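You operate a simulated robot arm through the tools that you are given. There is no shell and no other tool.

The job below is to be done with a simulated robot arm. You get a single attempt, and the scene is never put back.

TASK
Wind the reel back to 0, brake it and park the thread bar.
Fine: the bar goes in the stand's forks.

Only the result counts: the job must be done as asked and must still hold three seconds after the hand-in. Knocking over, shifting, dropping, spilling or breaking anything else fails it.

THE ROBOT
A 7-joint arm with a two-finger parallel gripper, fixed in place. Base frame: the origin is at the foot of the arm, x ahead of it, y to its left, z up. Lengths are in m, angles in degrees, forces in N, time in s.
With the tool pointing down near the work surface it reaches from about 0.14 to 0.66 m from the base axis. Its first joint turns from -66.0 to 66.0 degrees. Payload 2.4 kg.
The tool frame sits at the grasp point between the pads (the TCP): z along the fingers, y along the line on which they close. The tips reach 0.03 m beyond it. The gripper opens to 0.094 m. The fingers are 0.028 m wide and 0.01 m thick; the gripper's body (0.05 by 0.096 m) begins 0.055 m behind the TCP.
Orientation is told as [roll, pitch, yaw] about the base's x, y, z axes, in that order, counted from this pose: with the fingers straight down and closing along the base's y, the tool's x points along the base's -x, its y along +y and its z along -z.

THE INTERFACE
- The arm moves only by the tool send_rows. Its argument "increments" is a list of rows, each an object of numbers (a shift or turn left out is 0, a gripper value left out holds the last): "x", "y", "z": the shift along the tool's x, y, z in cm; "ax", "ay", "az": the turn, a rotation vector about the tool's x, y, z in degrees; "claw": the finger opening in cm, from 0 to 9.4. In form: [{"x": .., "y": .., "z": .., "ax": .., "ay": .., "az": .., "claw": ..}, ...]. A call has 1 to 20 rows; each row is the pose to reach, as a shift and turn from the pose commanded when the call began, along the tool's axes at that moment. A row lasts 0.2 s, in which the tool goes at most 0.05 m and 8.6 degrees; a call with a longer step from one row to the next is refused whole, and so is a gripper value outside its range. A pose out of reach is approached as far as the arm can. The call stops where the force on the tool passes 90 N (or 10 N more than at its start, if that is more) or the arm is blocked; 0.2 s more then pass. The fingers move at their own pace (about 0.153 m/s each) and stop on an object; they squeeze with about 20 N. The grip force told is the motor's: it shows also when the fingers shut on nothing. Time passes only in rows, and 0.2 s behind the last, so rows that repeat a pose let the fingers close. The reply holds the time, the measured pose of the TCP, the force on the tool along the base axes, the opening and the grip force, in the units named above and with some noise, with the torque about the TCP (base axes, N m) and any sound that the robot's microphone picked up, and new pictures: "views" is both (left out), scene, wrist or none.
- Cameras (640 x 400 px; columns grow to the right, rows downward): "scene" is fixed at [0.0441, 0.4715, 1.4666]; the picture's right is [-0.74, -0.67, 0.00], its down [-0.38, 0.42, -0.83] and it looks along [0.55, -0.61, -0.56] (base axes); focal length 313 px, centre (320, 200). "wrist" rides on the gripper at [0.076, 0.014, -0.102] in the tool frame; the picture's right is [-0.18, 0.98, 0.00], its down [-0.75, -0.14, -0.64] and it looks along [-0.63, -0.12, 0.77] (tool axes); focal length 243 px, centre (320, 200). There is no depth. A picture from a camera that has moved, and an enlarged one, comes with that camera's place and axes in the base frame and with its lens. The place of the scene camera against the robot may be out by one fixed shift of up to 0.025 m in any direction.
- close_up(camera, box): a new picture of the part [left, top, right, bottom] of that camera's present view, enlarged. It takes no simulated time.
- sign_off(): hands the job in; it is judged then, once.

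Places have to be worked out from the pictures, the camera data and where the tool is seen. Open the gripper and draw the arm clear of the work before you hand the job in, unless the task says otherwise.

The tools are called after "Emit:" as name(argument=value, ...) on one line, values as JSON. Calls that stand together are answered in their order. send_rows: Moves the arm, as the interface text tells. Its arguments: {"type":"object","properties":{"increments":{"type":"array"},"views":{"type":"string","enum":["both","scene","wrist","none"]}},"required":["increments"]} The other tools are called the same way: close_up (camera, box) takes an enlarged picture of a part of a camera's view; sign_off () hands the job in.

At the start:

```text
t: 0.0
tcp_pos: [0.2633, -0.2005, 1.253]
ee_rot: [0.0, -0.1, 0.0]
wrist_force: [0.6, -0.4, 0.0]
moment: [0.01, -0.02, 0.0]
grip_width: 0.094
grip_force: 0.0
```

scene: 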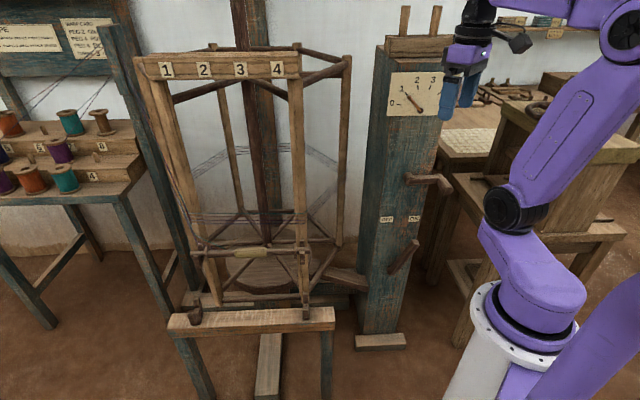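
wrist: 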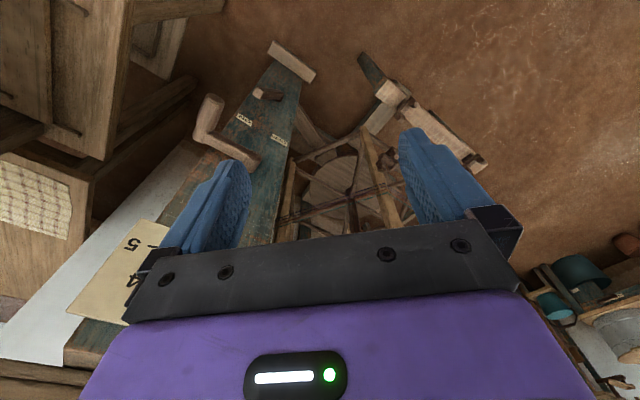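

I start by looking closely at the scene: the reel, dial, crank, brake lever, and the thread bar with its forks.

Emit:
close_up(camera="scene", box=[340, 40, 480, 128])

Emit:
close_up(camera="scene", box=[340, 140, 480, 300])

Emit:
close_up(camera="scene", box=[150, 200, 360, 340])

Emit:
close_up(camera="scene", box=[130, 30, 360, 180])

Emit:
close_up(camera="scene", box=[0, 0, 140, 90])

Emit:
close_up(camera="wrist", box=[180, 30, 500, 250])

```text
4.55 times, centred on (410, 84) of scene
camera zoom: at [0.0441, 0.4715, 1.4666], right [-0.74, -0.67, 0.0], down [-0.38, 0.42, -0.83], along [0.55, -0.61, -0.56], focal length 1424 px, centre (-89, 727)
```

zoom: 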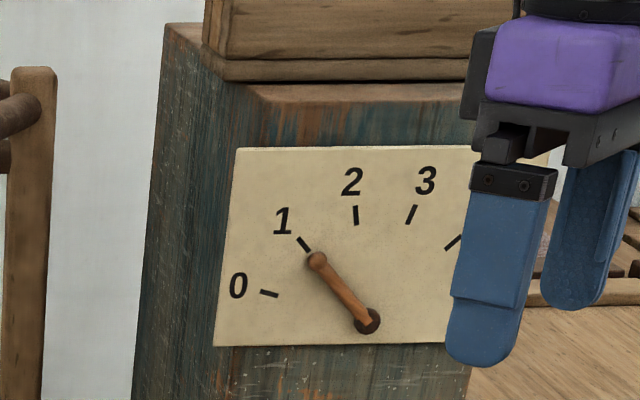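

```text
2.50 times, centred on (410, 220) of scene
camera zoom: at [0.0441, 0.4715, 1.4666], right [-0.74, -0.67, 0.0], down [-0.38, 0.42, -0.83], along [0.55, -0.61, -0.56], focal length 784 px, centre (95, 150)
```

zoom: 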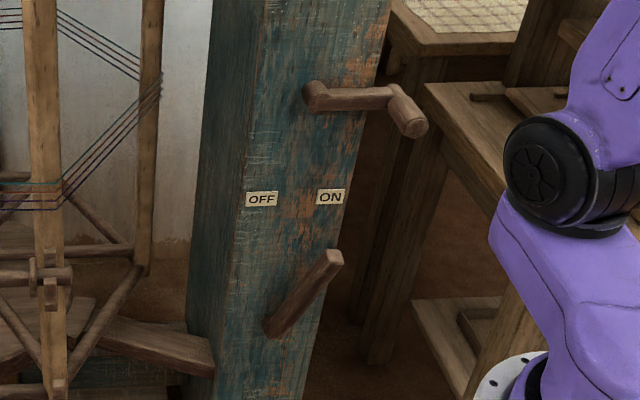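

```text
2.86 times, centred on (255, 270) of scene
camera zoom: at [0.0441, 0.4715, 1.4666], right [-0.74, -0.67, 0.0], down [-0.38, 0.42, -0.83], along [0.55, -0.61, -0.56], focal length 895 px, centre (506, 0)
```

zoom: 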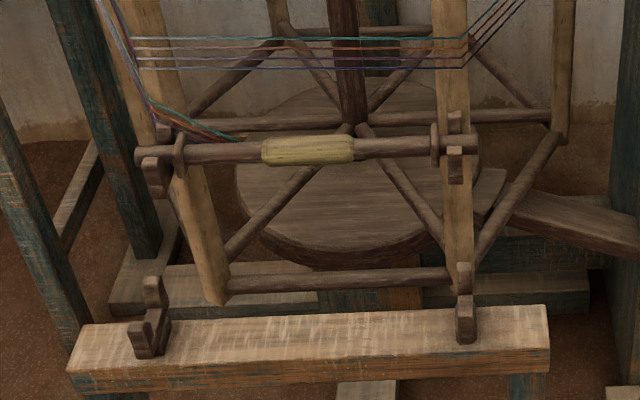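

```text
2.67 times, centred on (245, 105) of scene
camera zoom: at [0.0441, 0.4715, 1.4666], right [-0.74, -0.67, 0.0], down [-0.38, 0.42, -0.83], along [0.55, -0.61, -0.56], focal length 836 px, centre (520, 453)
```

zoom: 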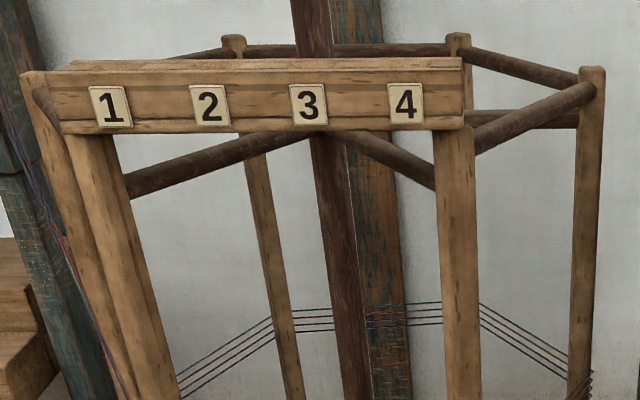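

```text
4.44 times, centred on (70, 45) of scene
camera zoom: at [0.0441, 0.4715, 1.4666], right [-0.74, -0.67, 0.0], down [-0.38, 0.42, -0.83], along [0.55, -0.61, -0.56], focal length 1393 px, centre (1431, 889)
```

zoom: 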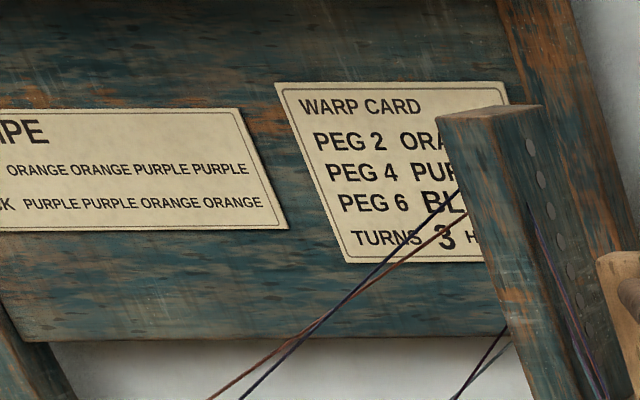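

```text
1.82 times, centred on (340, 140) of wrist
camera zoom: at [0.1884, -0.1864, 1.3552], right [0.18, 0.98, 0.0], down [0.75, -0.14, 0.64], along [0.63, -0.12, -0.77], focal length 441 px, centre (284, 309)
```

zoom: 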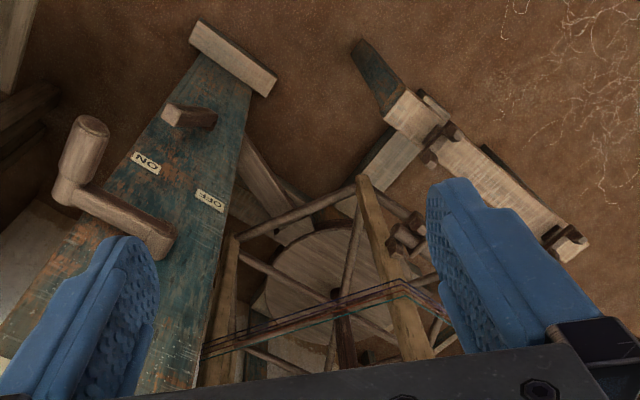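

The column faces roughly (-0.7, 0.7), with the crank and brake lever on that face, and the reel and stand are to its left. I move the hand back, turning it to face the column, to get a better wrist view.

Emit:
send_rows(increments=[{"x": 1, "y": 2.5, "z": 1, "az": 7.5}, {"x": 2, "y": 5, "z": 2, "az": 15}, {"x": 3, "y": 7.5, "z": 3, "az": 22.5}, {"x": 4, "y": 10, "z": 4, "az": 30}, {"x": 5, "y": 12.5, "z": 5, "az": 37.5}, {"x": 6.3, "y": 15, "z": 6, "az": 45}])

```text
t: 1.4
tcp_pos: [0.1994, -0.05, 1.1926]
ee_rot: [0.1, 0.0, -45.1]
wrist_force: [0.0, 0.2, -0.2]
moment: [-0.02, -0.05, 0.01]
grip_width: 0.0941
grip_force: 0.2
camera wrist: at [0.1578, 0.0136, 1.2956], right [0.83, 0.56, 0.0], down [0.43, -0.63, 0.64], along [0.36, -0.53, -0.77], focal length 243 px, centre (320, 200)
```

scene: 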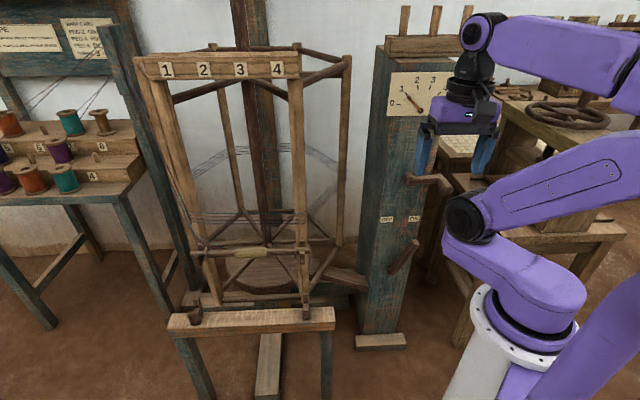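
wrist: 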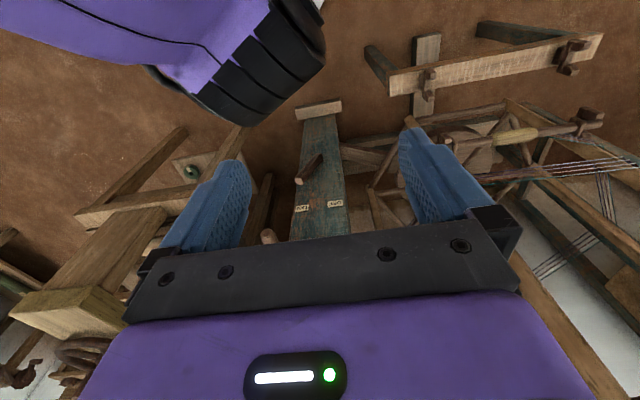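

Now the wrist camera sees the column, stand and bar together. I zoom in on each for triangulation.

Emit:
close_up(camera="wrist", box=[240, 90, 400, 250])

Emit:
close_up(camera="wrist", box=[360, 10, 640, 185])

Emit:
close_up(camera="scene", box=[370, 60, 470, 120])

```text
2.50 times, centred on (320, 170) of wrist
camera zoom: at [0.1578, 0.0136, 1.2956], right [0.83, 0.56, 0.0], down [0.43, -0.63, 0.64], along [0.36, -0.53, -0.77], focal length 606 px, centre (320, 275)
```

zoom: 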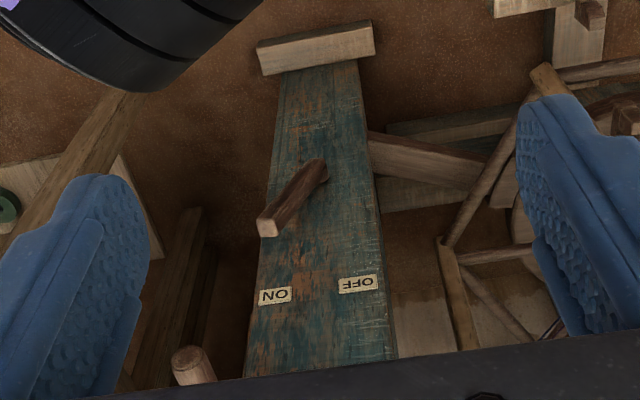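

```text
2.29 times, centred on (500, 98) of wrist
camera zoom: at [0.1578, 0.0136, 1.2956], right [0.83, 0.56, 0.0], down [0.43, -0.63, 0.64], along [0.36, -0.53, -0.77], focal length 555 px, centre (-91, 434)
```

zoom: 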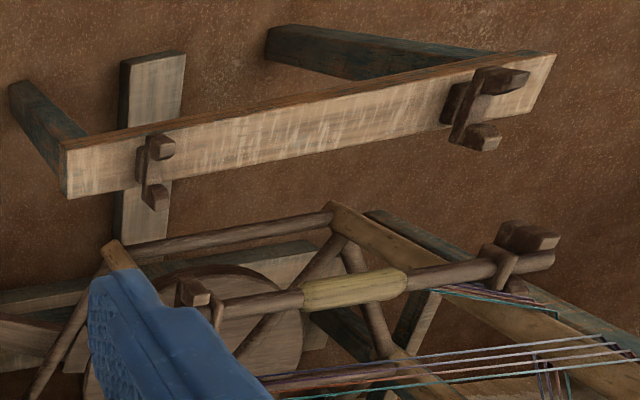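

```text
6.40 times, centred on (420, 90) of scene
camera zoom: at [0.0441, 0.4715, 1.4666], right [-0.74, -0.67, 0.0], down [-0.38, 0.42, -0.83], along [0.55, -0.61, -0.56], focal length 2006 px, centre (-320, 904)
```

zoom: 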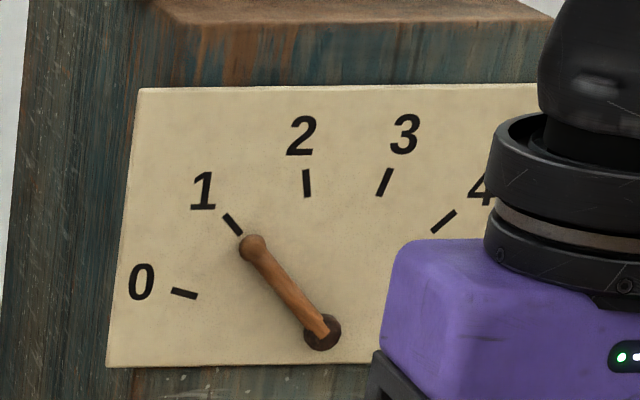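

The lever's tip leans toward ON (pivot about (0.41,-0.36,0.53), tip about (0.36,-0.40,0.65)), so the brake seems to be on already, and the dial reads 1. I tilt the tool forward and lower it for a level look at the column face and crank.

Emit:
send_rows(increments=[{"z": 2, "x": 1, "ay": -7.5}, {"z": 4, "x": 2, "ay": -15}, {"z": 6, "x": 3, "ay": -22.5}, {"z": 8, "x": 4, "ay": -30}, {"z": 10, "x": 5, "ay": -37.5}, {"z": 12, "x": 5, "ay": -45}])

```text
t: 2.8
tcp_pos: [0.1658, -0.0142, 1.184]
ee_rot: [-0.1, -45.1, -44.8]
wrist_force: [-0.8, -0.2, 0.6]
moment: [0.02, -0.03, 0.02]
grip_width: 0.0938
grip_force: 0.1
out of reach, approached as far as the arm can: row 3, 4, 5, 6
camera wrist: at [0.0875, 0.0835, 1.2024], right [0.79, 0.6, 0.13], down [-0.04, -0.15, 0.99], along [0.62, -0.78, -0.09], focal length 243 px, centre (320, 200)
```

scene: 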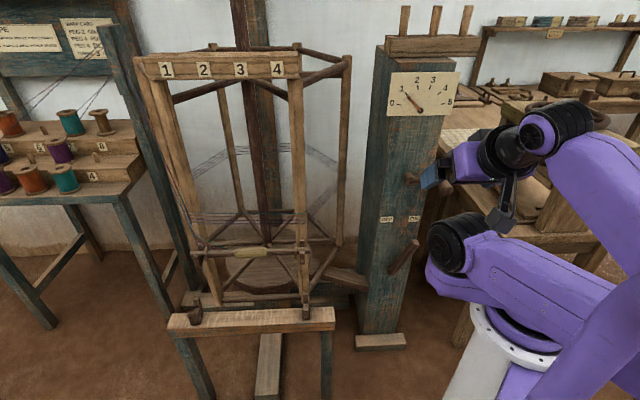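
wrist: 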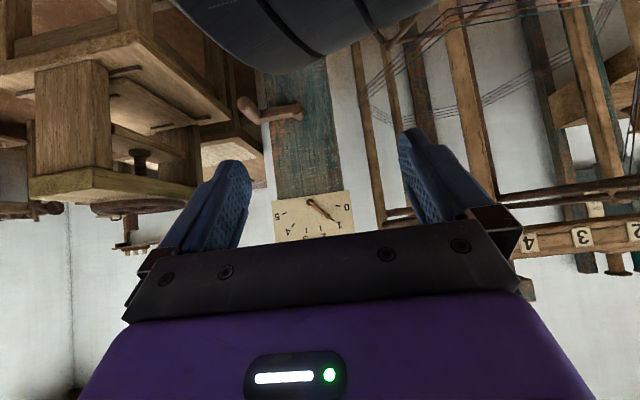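

Emit:
close_up(camera="wrist", box=[220, 70, 380, 250])

Emit:
close_up(camera="scene", box=[370, 60, 470, 120])

Emit:
close_up(camera="scene", box=[340, 150, 480, 290])

```text
2.22 times, centred on (300, 160) of wrist
camera zoom: at [0.0875, 0.0835, 1.2024], right [0.79, 0.6, 0.13], down [-0.04, -0.15, 0.99], along [0.62, -0.78, -0.09], focal length 539 px, centre (364, 289)
```

zoom: 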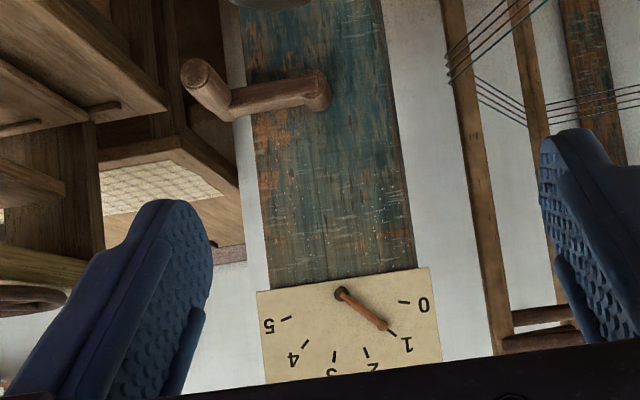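

```text
6.40 times, centred on (420, 90) of scene
camera zoom: at [0.0441, 0.4714, 1.4666], right [-0.74, -0.67, 0.0], down [-0.38, 0.42, -0.83], along [0.55, -0.61, -0.56], focal length 2006 px, centre (-320, 904)
```

zoom: 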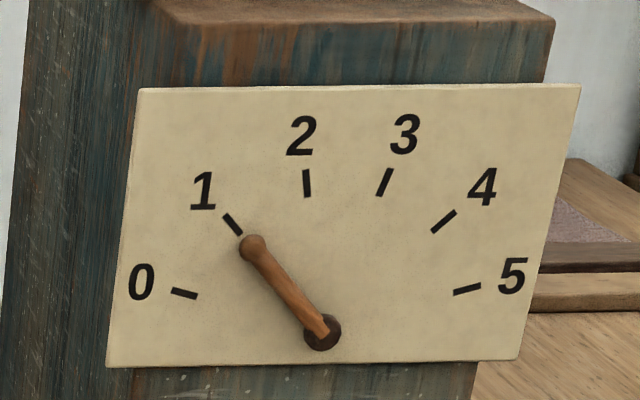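

```text
2.86 times, centred on (410, 220) of scene
camera zoom: at [0.0441, 0.4714, 1.4666], right [-0.74, -0.67, 0.0], down [-0.38, 0.42, -0.83], along [0.55, -0.61, -0.56], focal length 895 px, centre (63, 143)
```

zoom: 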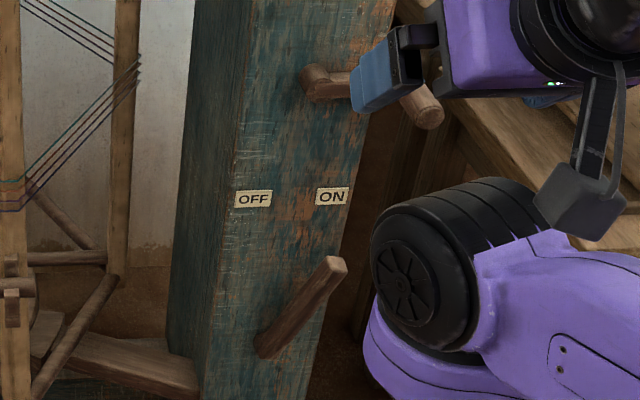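

Crank geometry now: hub about (0.42,-0.37,0.93), handle end about (0.29,-0.39,0.925), radius about 0.11; lever tip about (0.363,-0.405,0.655), pivot about (0.41,-0.36,0.51). The lever must first be moved to OFF. I advance along the tool axis toward the column, well clear of everything.

Emit:
send_rows(increments=[{"z": 4}, {"z": 8}, {"z": 12}, {"z": 16}, {"z": 18}])

```text
t: 3.5
tcp_pos: [0.2155, -0.0293, 1.1838]
ee_rot: [0.1, -45.1, -27.6]
wrist_force: [0.8, 0.3, 0.4]
moment: [-0.01, 0.05, -0.01]
grip_width: 0.0939
grip_force: 0.1
out of reach, approached as far as the arm can: row 1, 2, 3
stopped in row 3: the arm was blocked; the commanded pose is now the measured one
camera wrist: at [0.1116, 0.041, 1.2023], right [0.57, 0.81, 0.13], down [0.0, -0.16, 0.99], along [0.82, -0.56, -0.1], focal length 243 px, centre (320, 200)
```

scene: 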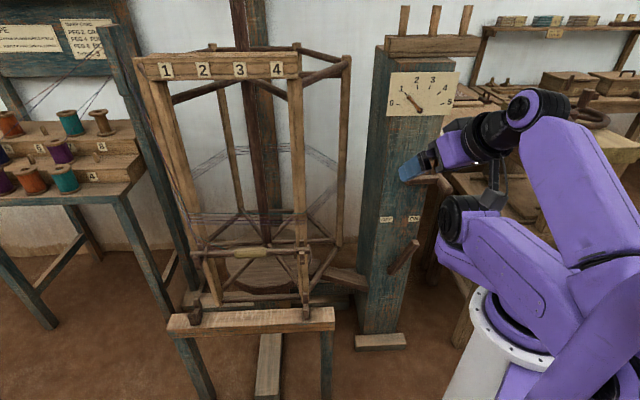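
wrist: 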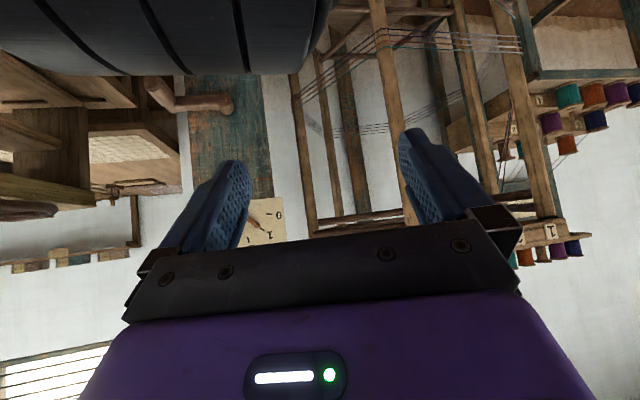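

The arm is cramped near its base (elbow in the way). I reach outward at height first to unfold it.

Emit:
send_rows(increments=[{"x": -2, "y": -2, "z": 3}, {"x": -4, "y": -4, "z": 6}, {"x": -6, "y": -6, "z": 9}, {"x": -8, "y": -8, "z": 12}, {"x": -10.3, "y": -9.8, "z": 15}])

```text
t: 3.9
tcp_pos: [0.2262, -0.0018, 1.1821]
ee_rot: [0.5, -44.6, 0.1]
wrist_force: [0.3, -0.8, 0.7]
moment: [0.02, 0.0, 0.0]
grip_width: 0.094
grip_force: 0.0
out of reach, approached as far as the arm can: row 1, 2
stopped in row 2: the arm was blocked; the commanded pose is now the measured one
camera wrist: at [0.1013, 0.0109, 1.2024], right [0.12, 0.98, 0.14], down [0.09, -0.15, 0.99], along [0.99, -0.11, -0.1], focal length 243 px, centre (320, 200)
```

scene: 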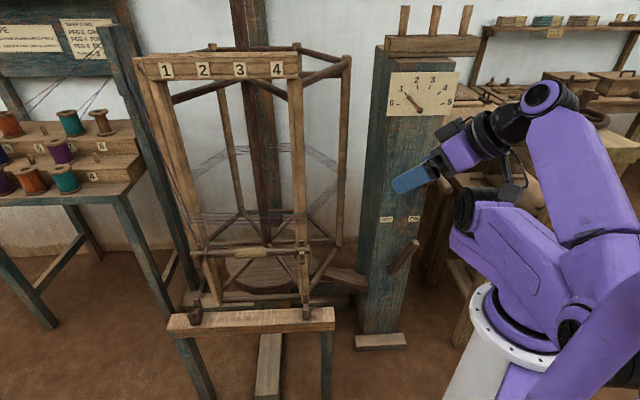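
wrist: 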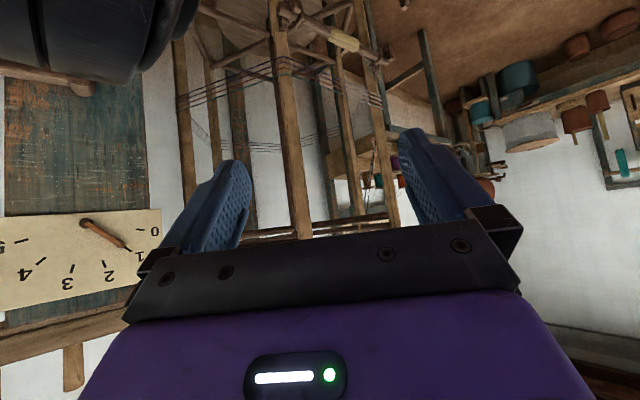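

The local solution gets stuck with this tilt so near the base. I go back to tool-down while rising and moving out.

Emit:
send_rows(increments=[{"x": -1, "ay": 7.5}, {"x": -2, "ay": 15}, {"x": -3.5, "ay": 22.5}, {"x": -5, "ay": 30}, {"x": -6, "ay": 37.5}, {"x": -7, "ay": 45}])

```text
t: 5.3
tcp_pos: [0.2778, -0.0018, 1.2322]
ee_rot: [0.2, 0.5, -0.1]
wrist_force: [0.2, -0.5, -0.1]
moment: [0.01, 0.02, 0.0]
grip_width: 0.0938
grip_force: 0.1
camera wrist: at [0.2041, 0.0106, 1.3349], right [0.19, 0.98, 0.0], down [0.76, -0.15, 0.63], along [0.62, -0.12, -0.77], focal length 243 px, centre (320, 200)
```

scene: 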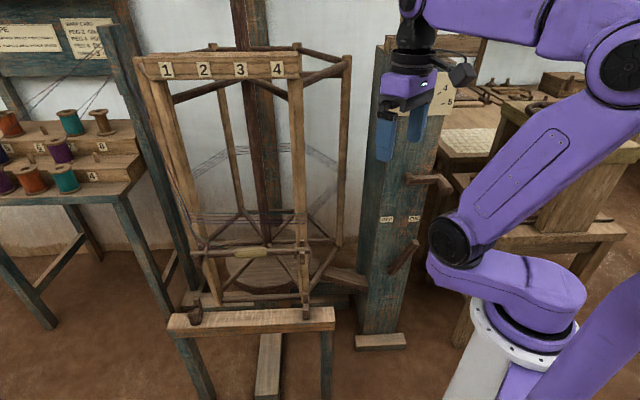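
wrist: 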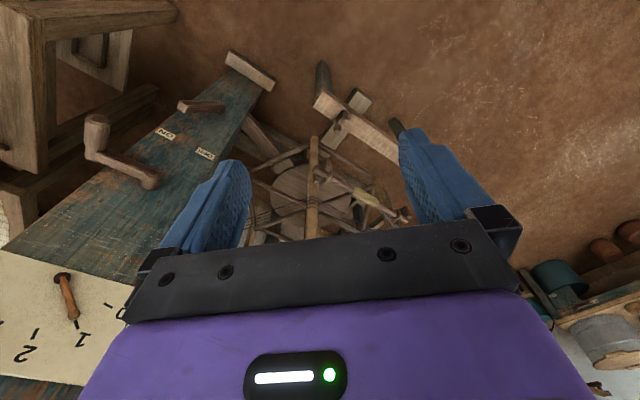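

With the tool down it's comfortable again. I swing over in front of the column with yaw -45, still above the crank.

Emit:
send_rows(increments=[{"y": -3.6, "z": 1, "az": 5.6}, {"y": -7.2, "z": 2, "az": 11.2}, {"y": -10.8, "z": 3, "az": 16.8}, {"y": -14.4, "z": 4, "az": 22.4}, {"y": -18, "z": 5, "az": 28}, {"y": -21.6, "z": 6, "az": 33.6}, {"y": -25.2, "z": 7, "az": 39.2}, {"x": 0.8, "y": -28.8, "z": 8, "az": 45}])

Emit:
close_up(camera="wrist", box=[240, 60, 440, 250])

```text
t: 7.1
tcp_pos: [0.2666, -0.2887, 1.1496]
ee_rot: [0.0, 0.6, -45.3]
wrist_force: [0.2, -0.4, 0.4]
moment: [0.04, -0.01, -0.01]
grip_width: 0.0939
grip_force: 0.1
camera wrist: at [0.2253, -0.2268, 1.2528], right [0.83, 0.56, 0.0], down [0.44, -0.64, 0.63], along [0.36, -0.53, -0.77], focal length 243 px, centre (320, 200)
```

scene: 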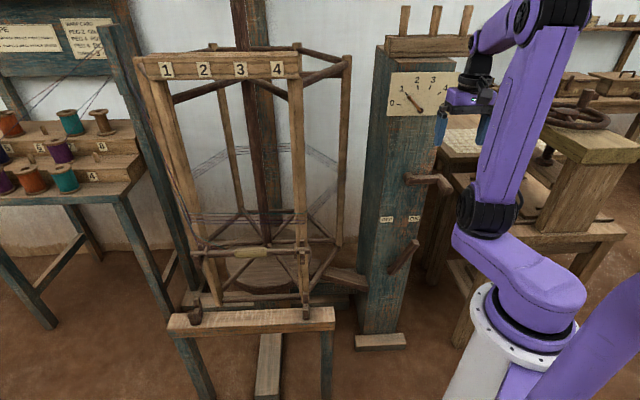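
wrist: 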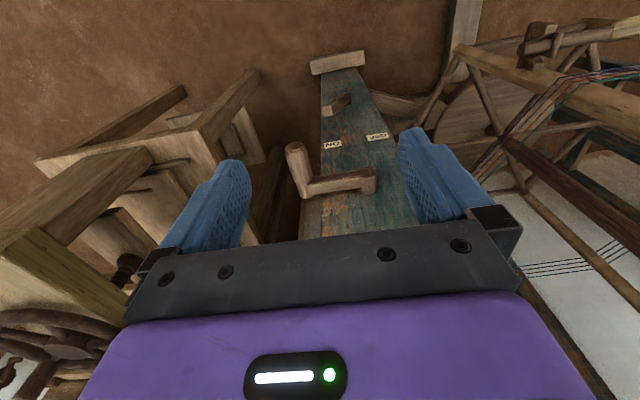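

```text
2.11 times, centred on (340, 155) of wrist
camera zoom: at [0.2253, -0.2268, 1.2528], right [0.83, 0.56, 0.0], down [0.44, -0.64, 0.63], along [0.36, -0.53, -0.77], focal length 511 px, centre (278, 295)
```

zoom: 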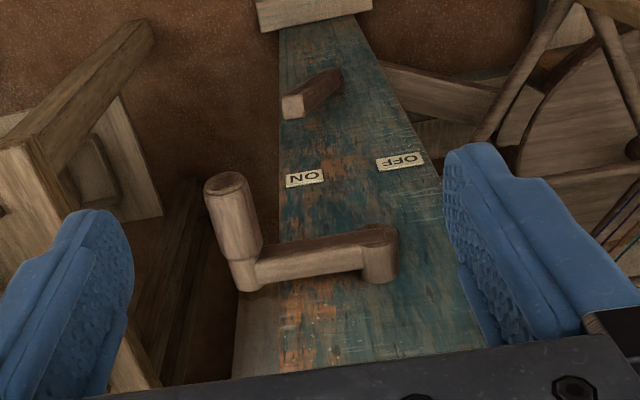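

This view gives the crank clearly: axis at height ≈0.937, handle end at (0.291,-0.389,0.925), about 3 cm thick; the lever tip is at ≈(0.357,-0.392,0.655). I tilt the tool 45° while descending with some distance from the crank.

Emit:
send_rows(increments=[{"x": 0.5, "z": 3.3, "ay": -7.5}, {"x": 1, "z": 6.6, "ay": -15}, {"x": 1.5, "z": 10, "ay": -22.5}, {"x": 2, "z": 13.3, "ay": -30}, {"x": 2.5, "z": 16.6, "ay": -37.5}, {"x": 2.5, "z": 20, "ay": -45}])

```text
t: 8.7
tcp_pos: [0.274, -0.2396, 0.9483]
ee_rot: [17.0, -40.0, -54.7]
wrist_force: [0.4, -0.3, 1.1]
moment: [0.0, 0.02, 0.03]
grip_width: 0.0938
grip_force: 0.2
out of reach, approached as far as the arm can: row 4
stopped in row 6: the arm was blocked; the commanded pose is now the measured one
camera wrist: at [0.191, -0.1472, 0.977], right [0.74, 0.58, 0.34], down [-0.14, -0.36, 0.92], along [0.66, -0.73, -0.18], focal length 243 px, centre (320, 200)
```

scene: 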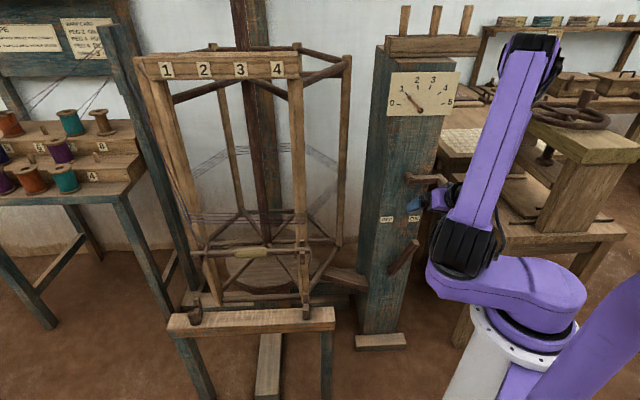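
wrist: 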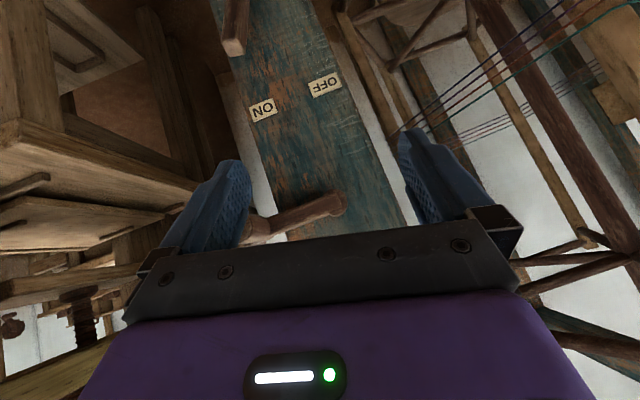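

The wrist got too close to the shoulder there. I'll shift outward and to the left of the crank, with a 35° tilt, and go down there instead.

Emit:
send_rows(increments=[{"x": -0.8, "y": 3.4, "z": -0.1, "ax": 2.8, "ay": 1.6, "az": -1.8}, {"x": -1.5, "y": 6.7, "z": -0.2, "ax": 5.6, "ay": 3.1, "az": -3.5}, {"x": -2.3, "y": 10, "z": -0.3, "ax": 8.4, "ay": 4.7, "az": -5.3}, {"x": -3, "y": 13.35, "z": -0.4, "ax": 11.1, "ay": 6.2, "az": -7}])

```text
t: 9.7
tcp_pos: [0.3582, -0.167, 0.9953]
ee_rot: [2.3, -34.1, -45.6]
wrist_force: [-0.8, 0.4, -1.0]
moment: [-0.01, 0.05, 0.0]
grip_width: 0.094
grip_force: 0.0
out of reach, approached as far as the arm can: row 4
camera wrist: at [0.2818, -0.0751, 1.0387], right [0.79, 0.59, 0.14], down [0.07, -0.31, 0.95], along [0.61, -0.74, -0.28], focal length 243 px, centre (320, 200)
```

scene: 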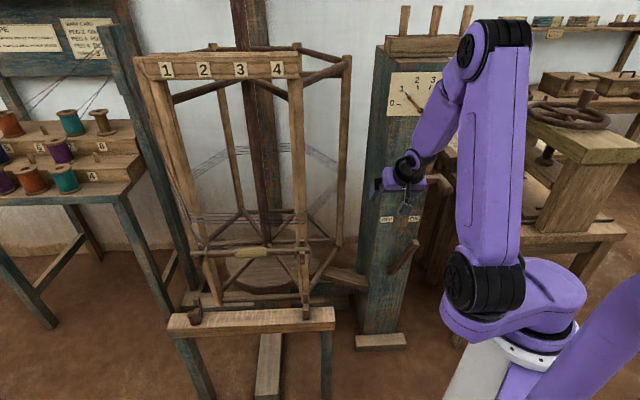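
wrist: 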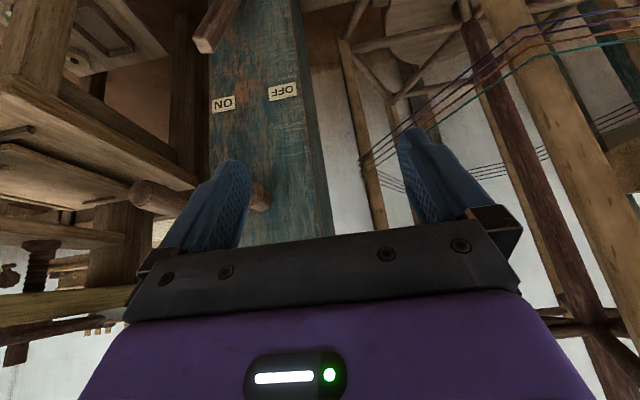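

The arm's posture is better now. I descend to z≈0.72 here, left of the crank.

Emit:
send_rows(increments=[{"x": 2.1, "y": 0.2, "z": 3.3}, {"x": 4.2, "y": 0.4, "z": 6.6}, {"x": 6.3, "y": 0.6, "z": 10}, {"x": 8.4, "y": 0.9, "z": 13.3}, {"x": 10.5, "y": 1.1, "z": 16.6}, {"x": 12.6, "y": 1.3, "z": 20}, {"x": 14.7, "y": 1.5, "z": 23.3}])

```text
t: 11.3
tcp_pos: [0.3493, -0.2204, 0.7268]
ee_rot: [3.6, -34.2, -45.4]
wrist_force: [0.0, -0.2, 0.5]
moment: [-0.03, 0.02, -0.01]
grip_width: 0.0938
grip_force: 0.0
out of reach, approached as far as the arm can: row 1, 2, 3, 4, 5, 6, 7
camera wrist: at [0.2709, -0.1294, 0.7691], right [0.78, 0.61, 0.15], down [0.06, -0.32, 0.95], along [0.62, -0.73, -0.28], focal length 243 px, centre (320, 200)
```

scene: 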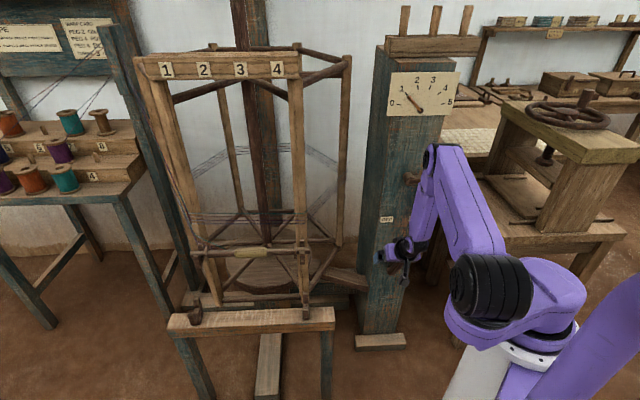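
wrist: 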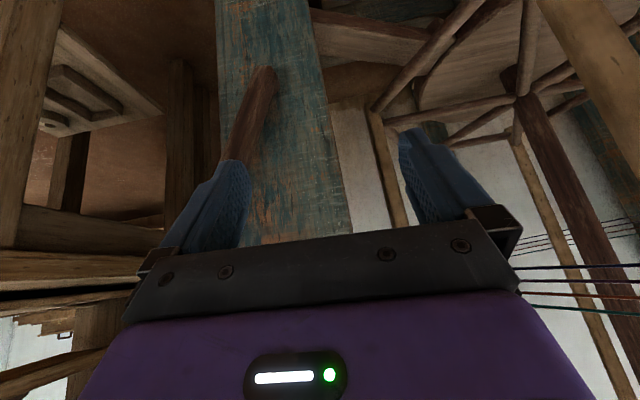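

I'm now at (0.349,-0.220,0.727), level with the lever tip, to the left of it. I move to a standoff in front of the lever.

Emit:
send_rows(increments=[{"x": -1.4, "y": -2.7, "z": 1.1, "ax": 0.9}, {"x": -2.8, "y": -5.4, "z": 2.2, "ax": 1.8}, {"x": -4.2, "y": -8.1, "z": 3.3, "ax": 2.7}, {"x": -5.6, "y": -10.76, "z": 4.4, "ax": 3.6}])

Emit:
close_up(camera="scene", box=[350, 160, 470, 300])

```text
t: 12.3
tcp_pos: [0.3304, -0.3465, 0.716]
ee_rot: [0.0, -34.1, -45.4]
wrist_force: [-0.4, 0.6, 0.0]
moment: [0.04, 0.02, -0.02]
grip_width: 0.094
grip_force: 0.0
camera wrist: at [0.2554, -0.2514, 0.7582], right [0.81, 0.58, 0.1], down [0.09, -0.29, 0.95], along [0.59, -0.76, -0.28], focal length 243 px, centre (320, 200)
```

scene: 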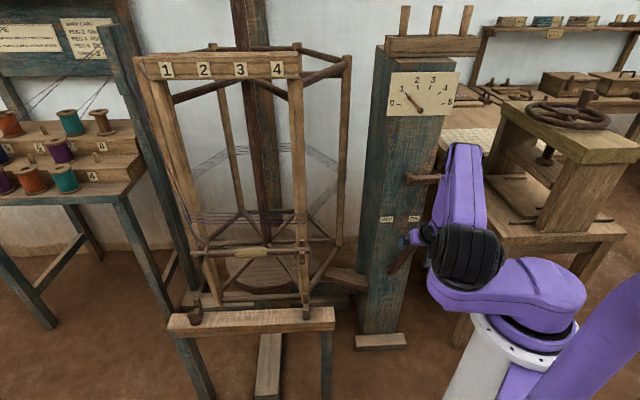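
wrist: 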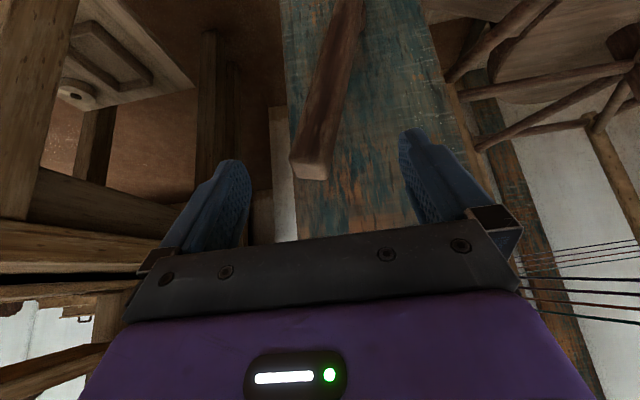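

```text
2.86 times, centred on (410, 230) of scene
camera zoom: at [0.0441, 0.4715, 1.4666], right [-0.74, -0.67, 0.0], down [-0.38, 0.42, -0.83], along [0.55, -0.61, -0.56], focal length 895 px, centre (63, 114)
```

zoom: 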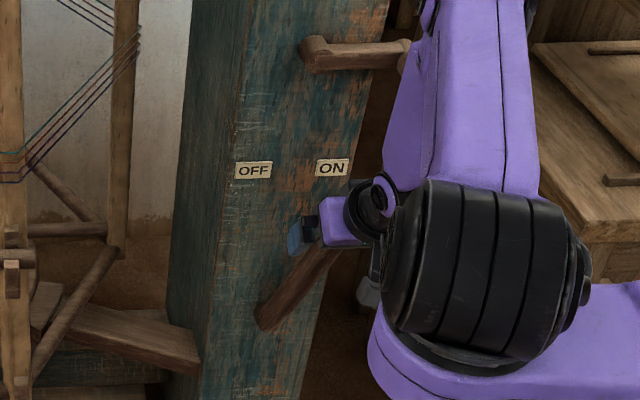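

The lever lies between the open fingers. I advance about 8.5 cm along the tool so the fingers straddle the lever tip.

Emit:
send_rows(increments=[{"z": 3}, {"z": 6}, {"z": 8.5}])

Emit:
close_up(camera="scene", box=[350, 160, 470, 300])

```text
t: 13.1
tcp_pos: [0.3637, -0.3814, 0.6451]
ee_rot: [0.0, -34.1, -45.3]
wrist_force: [0.5, 0.6, -0.1]
moment: [-0.03, -0.01, -0.01]
grip_width: 0.0943
grip_force: 0.0
camera wrist: at [0.2897, -0.2856, 0.6864], right [0.81, 0.58, 0.1], down [0.09, -0.29, 0.95], along [0.59, -0.76, -0.28], focal length 243 px, centre (320, 200)
```

scene: 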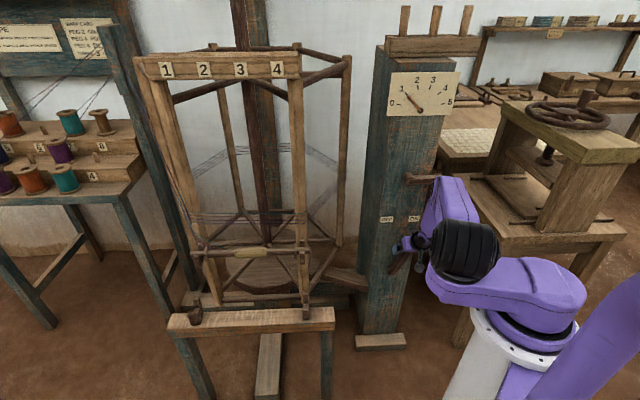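
wrist: 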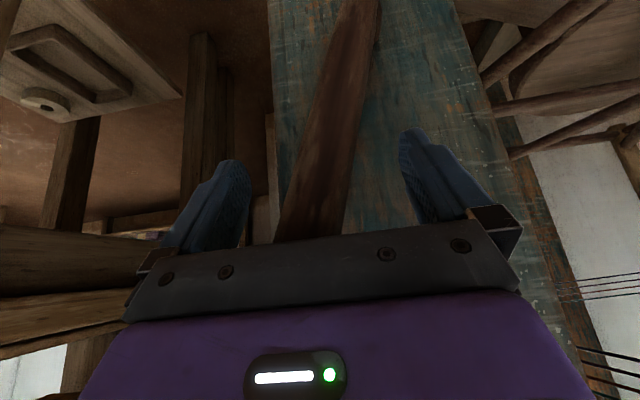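

```text
2.86 times, centred on (410, 230) of scene
camera zoom: at [0.0441, 0.4715, 1.4666], right [-0.74, -0.67, 0.0], down [-0.38, 0.42, -0.83], along [0.55, -0.61, -0.56], focal length 895 px, centre (63, 114)
```

zoom: 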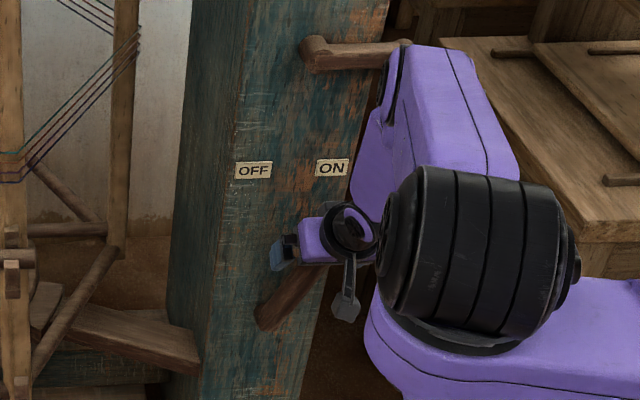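

The fingers straddle the lever. I push it toward OFF (tool +y) gradually.

Emit:
send_rows(increments=[{"y": 2}, {"y": 4}, {"y": 6}, {"y": 8}, {"y": 10}, {"y": 11}])

Emit:
close_up(camera="scene", box=[350, 160, 470, 300])

```text
t: 14.5
tcp_pos: [0.4399, -0.3048, 0.6476]
ee_rot: [-0.2, -34.1, -45.4]
wrist_force: [-5.7, -9.0, -1.5]
moment: [-0.21, 0.13, 0.08]
grip_width: 0.0938
grip_force: 0.1
camera wrist: at [0.3671, -0.2096, 0.688], right [0.81, 0.58, 0.1], down [0.09, -0.29, 0.95], along [0.58, -0.76, -0.28], focal length 243 px, centre (320, 200)
```

scene: 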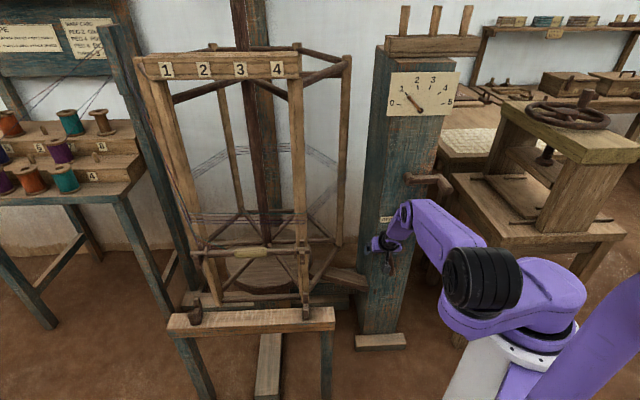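
wrist: 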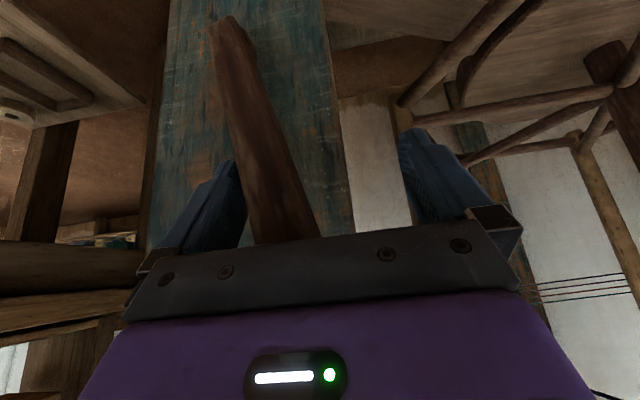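

```text
2.86 times, centred on (410, 230) of scene
camera zoom: at [0.0441, 0.4713, 1.4667], right [-0.74, -0.67, 0.0], down [-0.38, 0.42, -0.83], along [0.55, -0.61, -0.56], focal length 895 px, centre (63, 114)
```

zoom: 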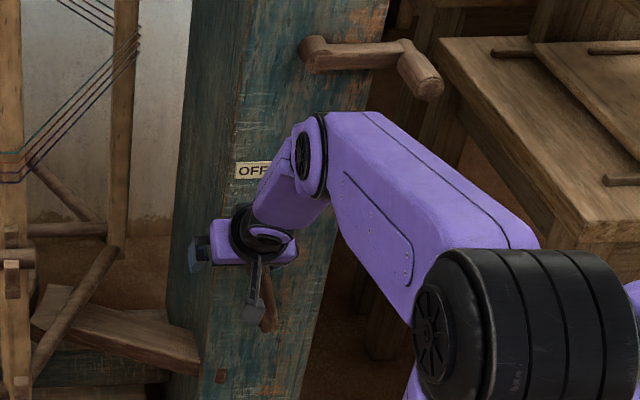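

The lever moves with about 10 N and has passed upright. I push further toward OFF until it reaches its stop.

Emit:
send_rows(increments=[{"y": 1}, {"y": 2}, {"y": 3}, {"y": 4}])

```text
t: 15.5
tcp_pos: [0.4448, -0.3042, 0.646]
ee_rot: [-2.3, -34.4, -48.3]
wrist_force: [-50.6, -59.6, 9.8]
moment: [-2.33, 1.74, 0.24]
grip_width: 0.0942
grip_force: 0.1
camera wrist: at [0.379, -0.2032, 0.6874], right [0.85, 0.52, 0.07], down [0.09, -0.27, 0.96], along [0.52, -0.81, -0.27], focal length 243 px, centre (320, 200)
```

scene: 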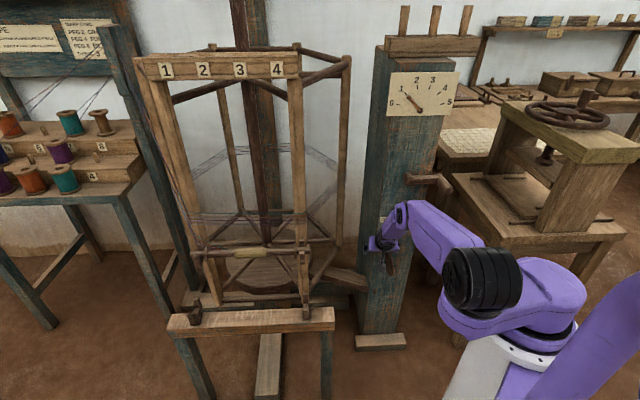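
wrist: 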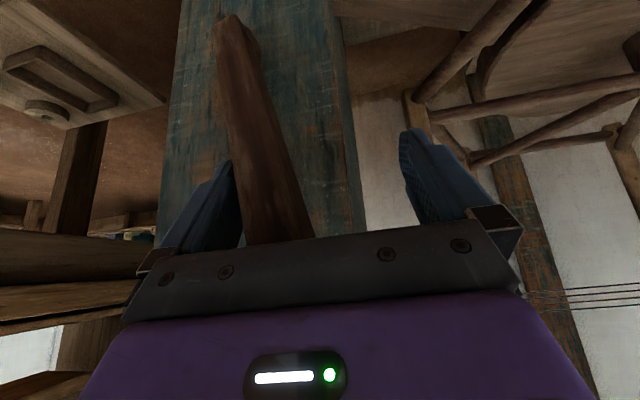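

The lever is against its OFF stop (78 N). I back off to center the fingers, then withdraw.

Emit:
send_rows(increments=[{"y": -3}, {"y": -6.2}, {"y": -6.2, "z": -4}, {"y": -6.2, "z": -8}, {"y": -6.2, "z": -11}])

Emit:
close_up(camera="scene", box=[370, 60, 470, 120])

Emit:
close_up(camera="scene", box=[350, 160, 470, 300])

```text
t: 16.7
tcp_pos: [0.3853, -0.2736, 0.7373]
ee_rot: [0.1, -34.0, -44.3]
wrist_force: [-0.1, -1.2, 0.3]
moment: [0.04, -0.02, -0.01]
grip_width: 0.0943
grip_force: 0.1
out of reach, approached as far as the arm can: row 3
camera wrist: at [0.3101, -0.1805, 0.7801], right [0.8, 0.6, 0.11], down [0.09, -0.29, 0.95], along [0.6, -0.75, -0.28], focal length 243 px, centre (320, 200)
```

scene: 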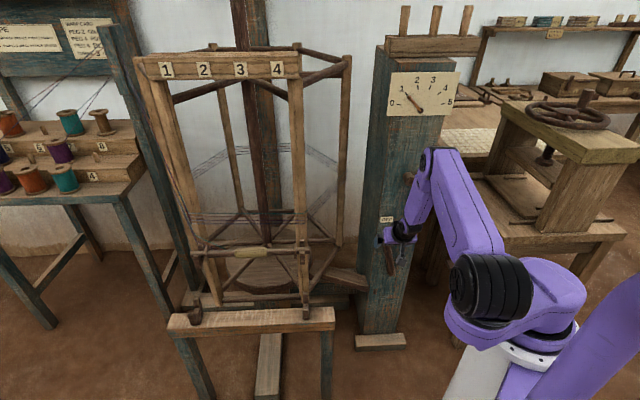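
wrist: 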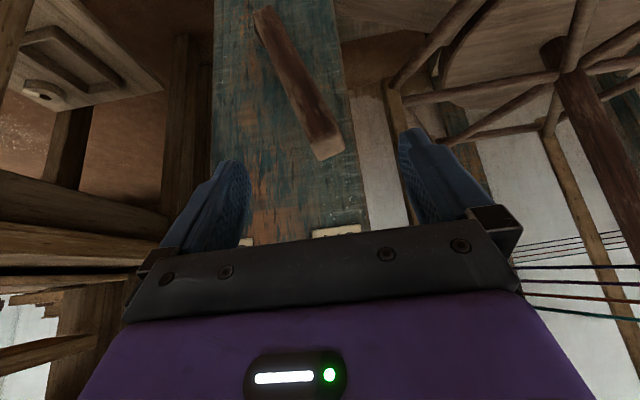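

```text
6.40 times, centred on (420, 90) of scene
camera zoom: at [0.0441, 0.4715, 1.4666], right [-0.74, -0.67, 0.0], down [-0.38, 0.42, -0.83], along [0.55, -0.61, -0.56], focal length 2006 px, centre (-320, 904)
```

zoom: 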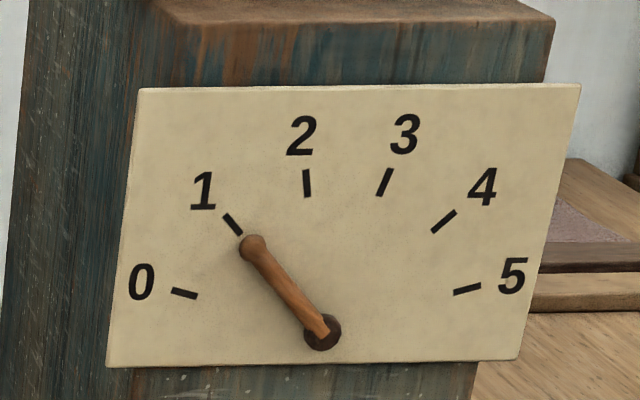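

```text
2.86 times, centred on (410, 230) of scene
camera zoom: at [0.0441, 0.4715, 1.4666], right [-0.74, -0.67, 0.0], down [-0.38, 0.42, -0.83], along [0.55, -0.61, -0.56], focal length 895 px, centre (63, 114)
```

zoom: 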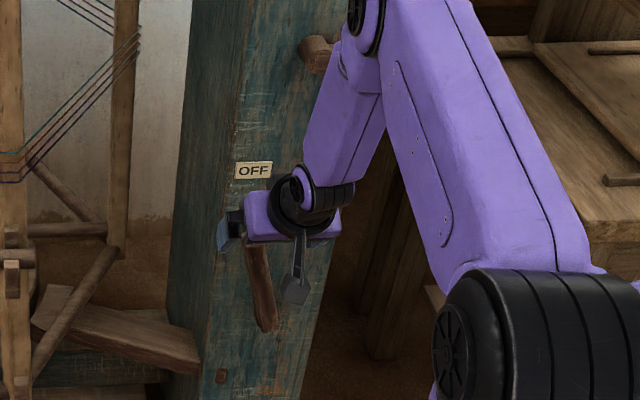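

The lever now clearly sits at OFF, with the dial still at 1. I rise back up in front of the column, reducing the tilt to about 20° for gripping the crank handle.

Emit:
send_rows(increments=[{"x": -1, "z": -3.6, "ay": 1}, {"x": -2.5, "z": -7, "ay": 3}, {"x": -4, "z": -10.5, "ay": 5}, {"x": -5.3, "z": -14, "ay": 7}, {"x": -6.6, "z": -17.5, "ay": 9}, {"x": -8, "z": -20.5, "ay": 11}, {"x": -9.3, "z": -24, "ay": 13}, {"x": -10.6, "z": -27, "ay": 14}])

Emit:
close_up(camera="wrist", box=[160, 60, 400, 250])

Emit:
close_up(camera="scene", box=[350, 160, 470, 300])

```text
t: 18.7
tcp_pos: [0.2466, -0.3149, 1.0182]
ee_rot: [-1.6, -20.4, -72.3]
wrist_force: [-0.3, -0.3, -0.4]
moment: [-0.05, 0.04, 0.02]
grip_width: 0.094
grip_force: 0.0
out of reach, approached as far as the arm can: row 7
stopped in row 8: the arm was blocked; the commanded pose is now the measured one
camera wrist: at [0.2311, -0.2084, 1.0888], right [0.99, 0.13, 0.04], down [0.03, -0.49, 0.87], along [0.13, -0.86, -0.49], focal length 243 px, centre (320, 200)
```

scene: 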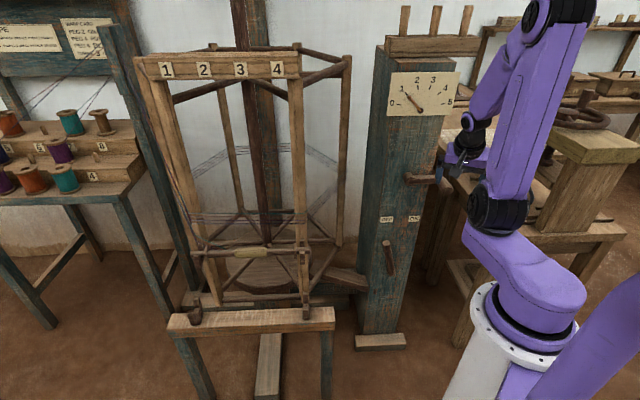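
wrist: 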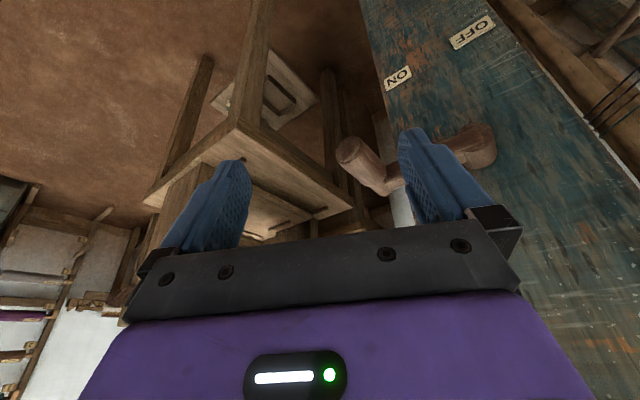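

```text
2.11 times, centred on (280, 155) of wrist
camera zoom: at [0.2311, -0.2084, 1.0888], right [0.99, 0.13, 0.04], down [0.03, -0.49, 0.87], along [0.13, -0.86, -0.49], focal length 511 px, centre (404, 295)
```

zoom: 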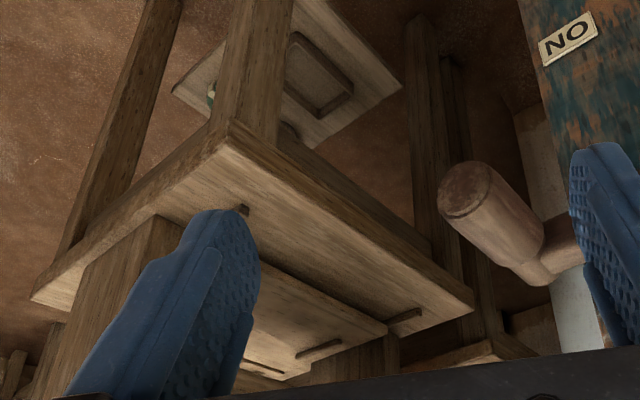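

```text
2.86 times, centred on (410, 230) of scene
camera zoom: at [0.0441, 0.4716, 1.4666], right [-0.74, -0.67, 0.0], down [-0.38, 0.42, -0.83], along [0.55, -0.61, -0.56], focal length 895 px, centre (63, 114)
```

zoom: 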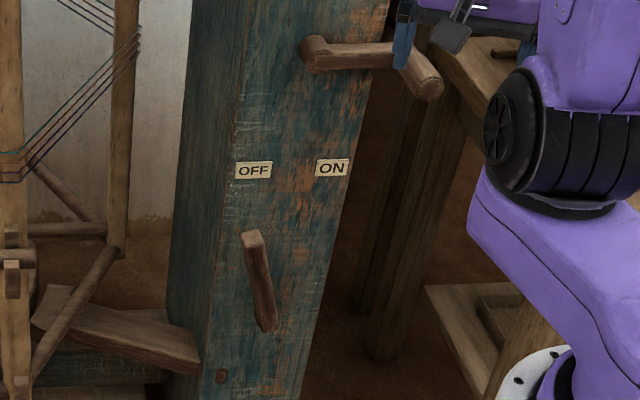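

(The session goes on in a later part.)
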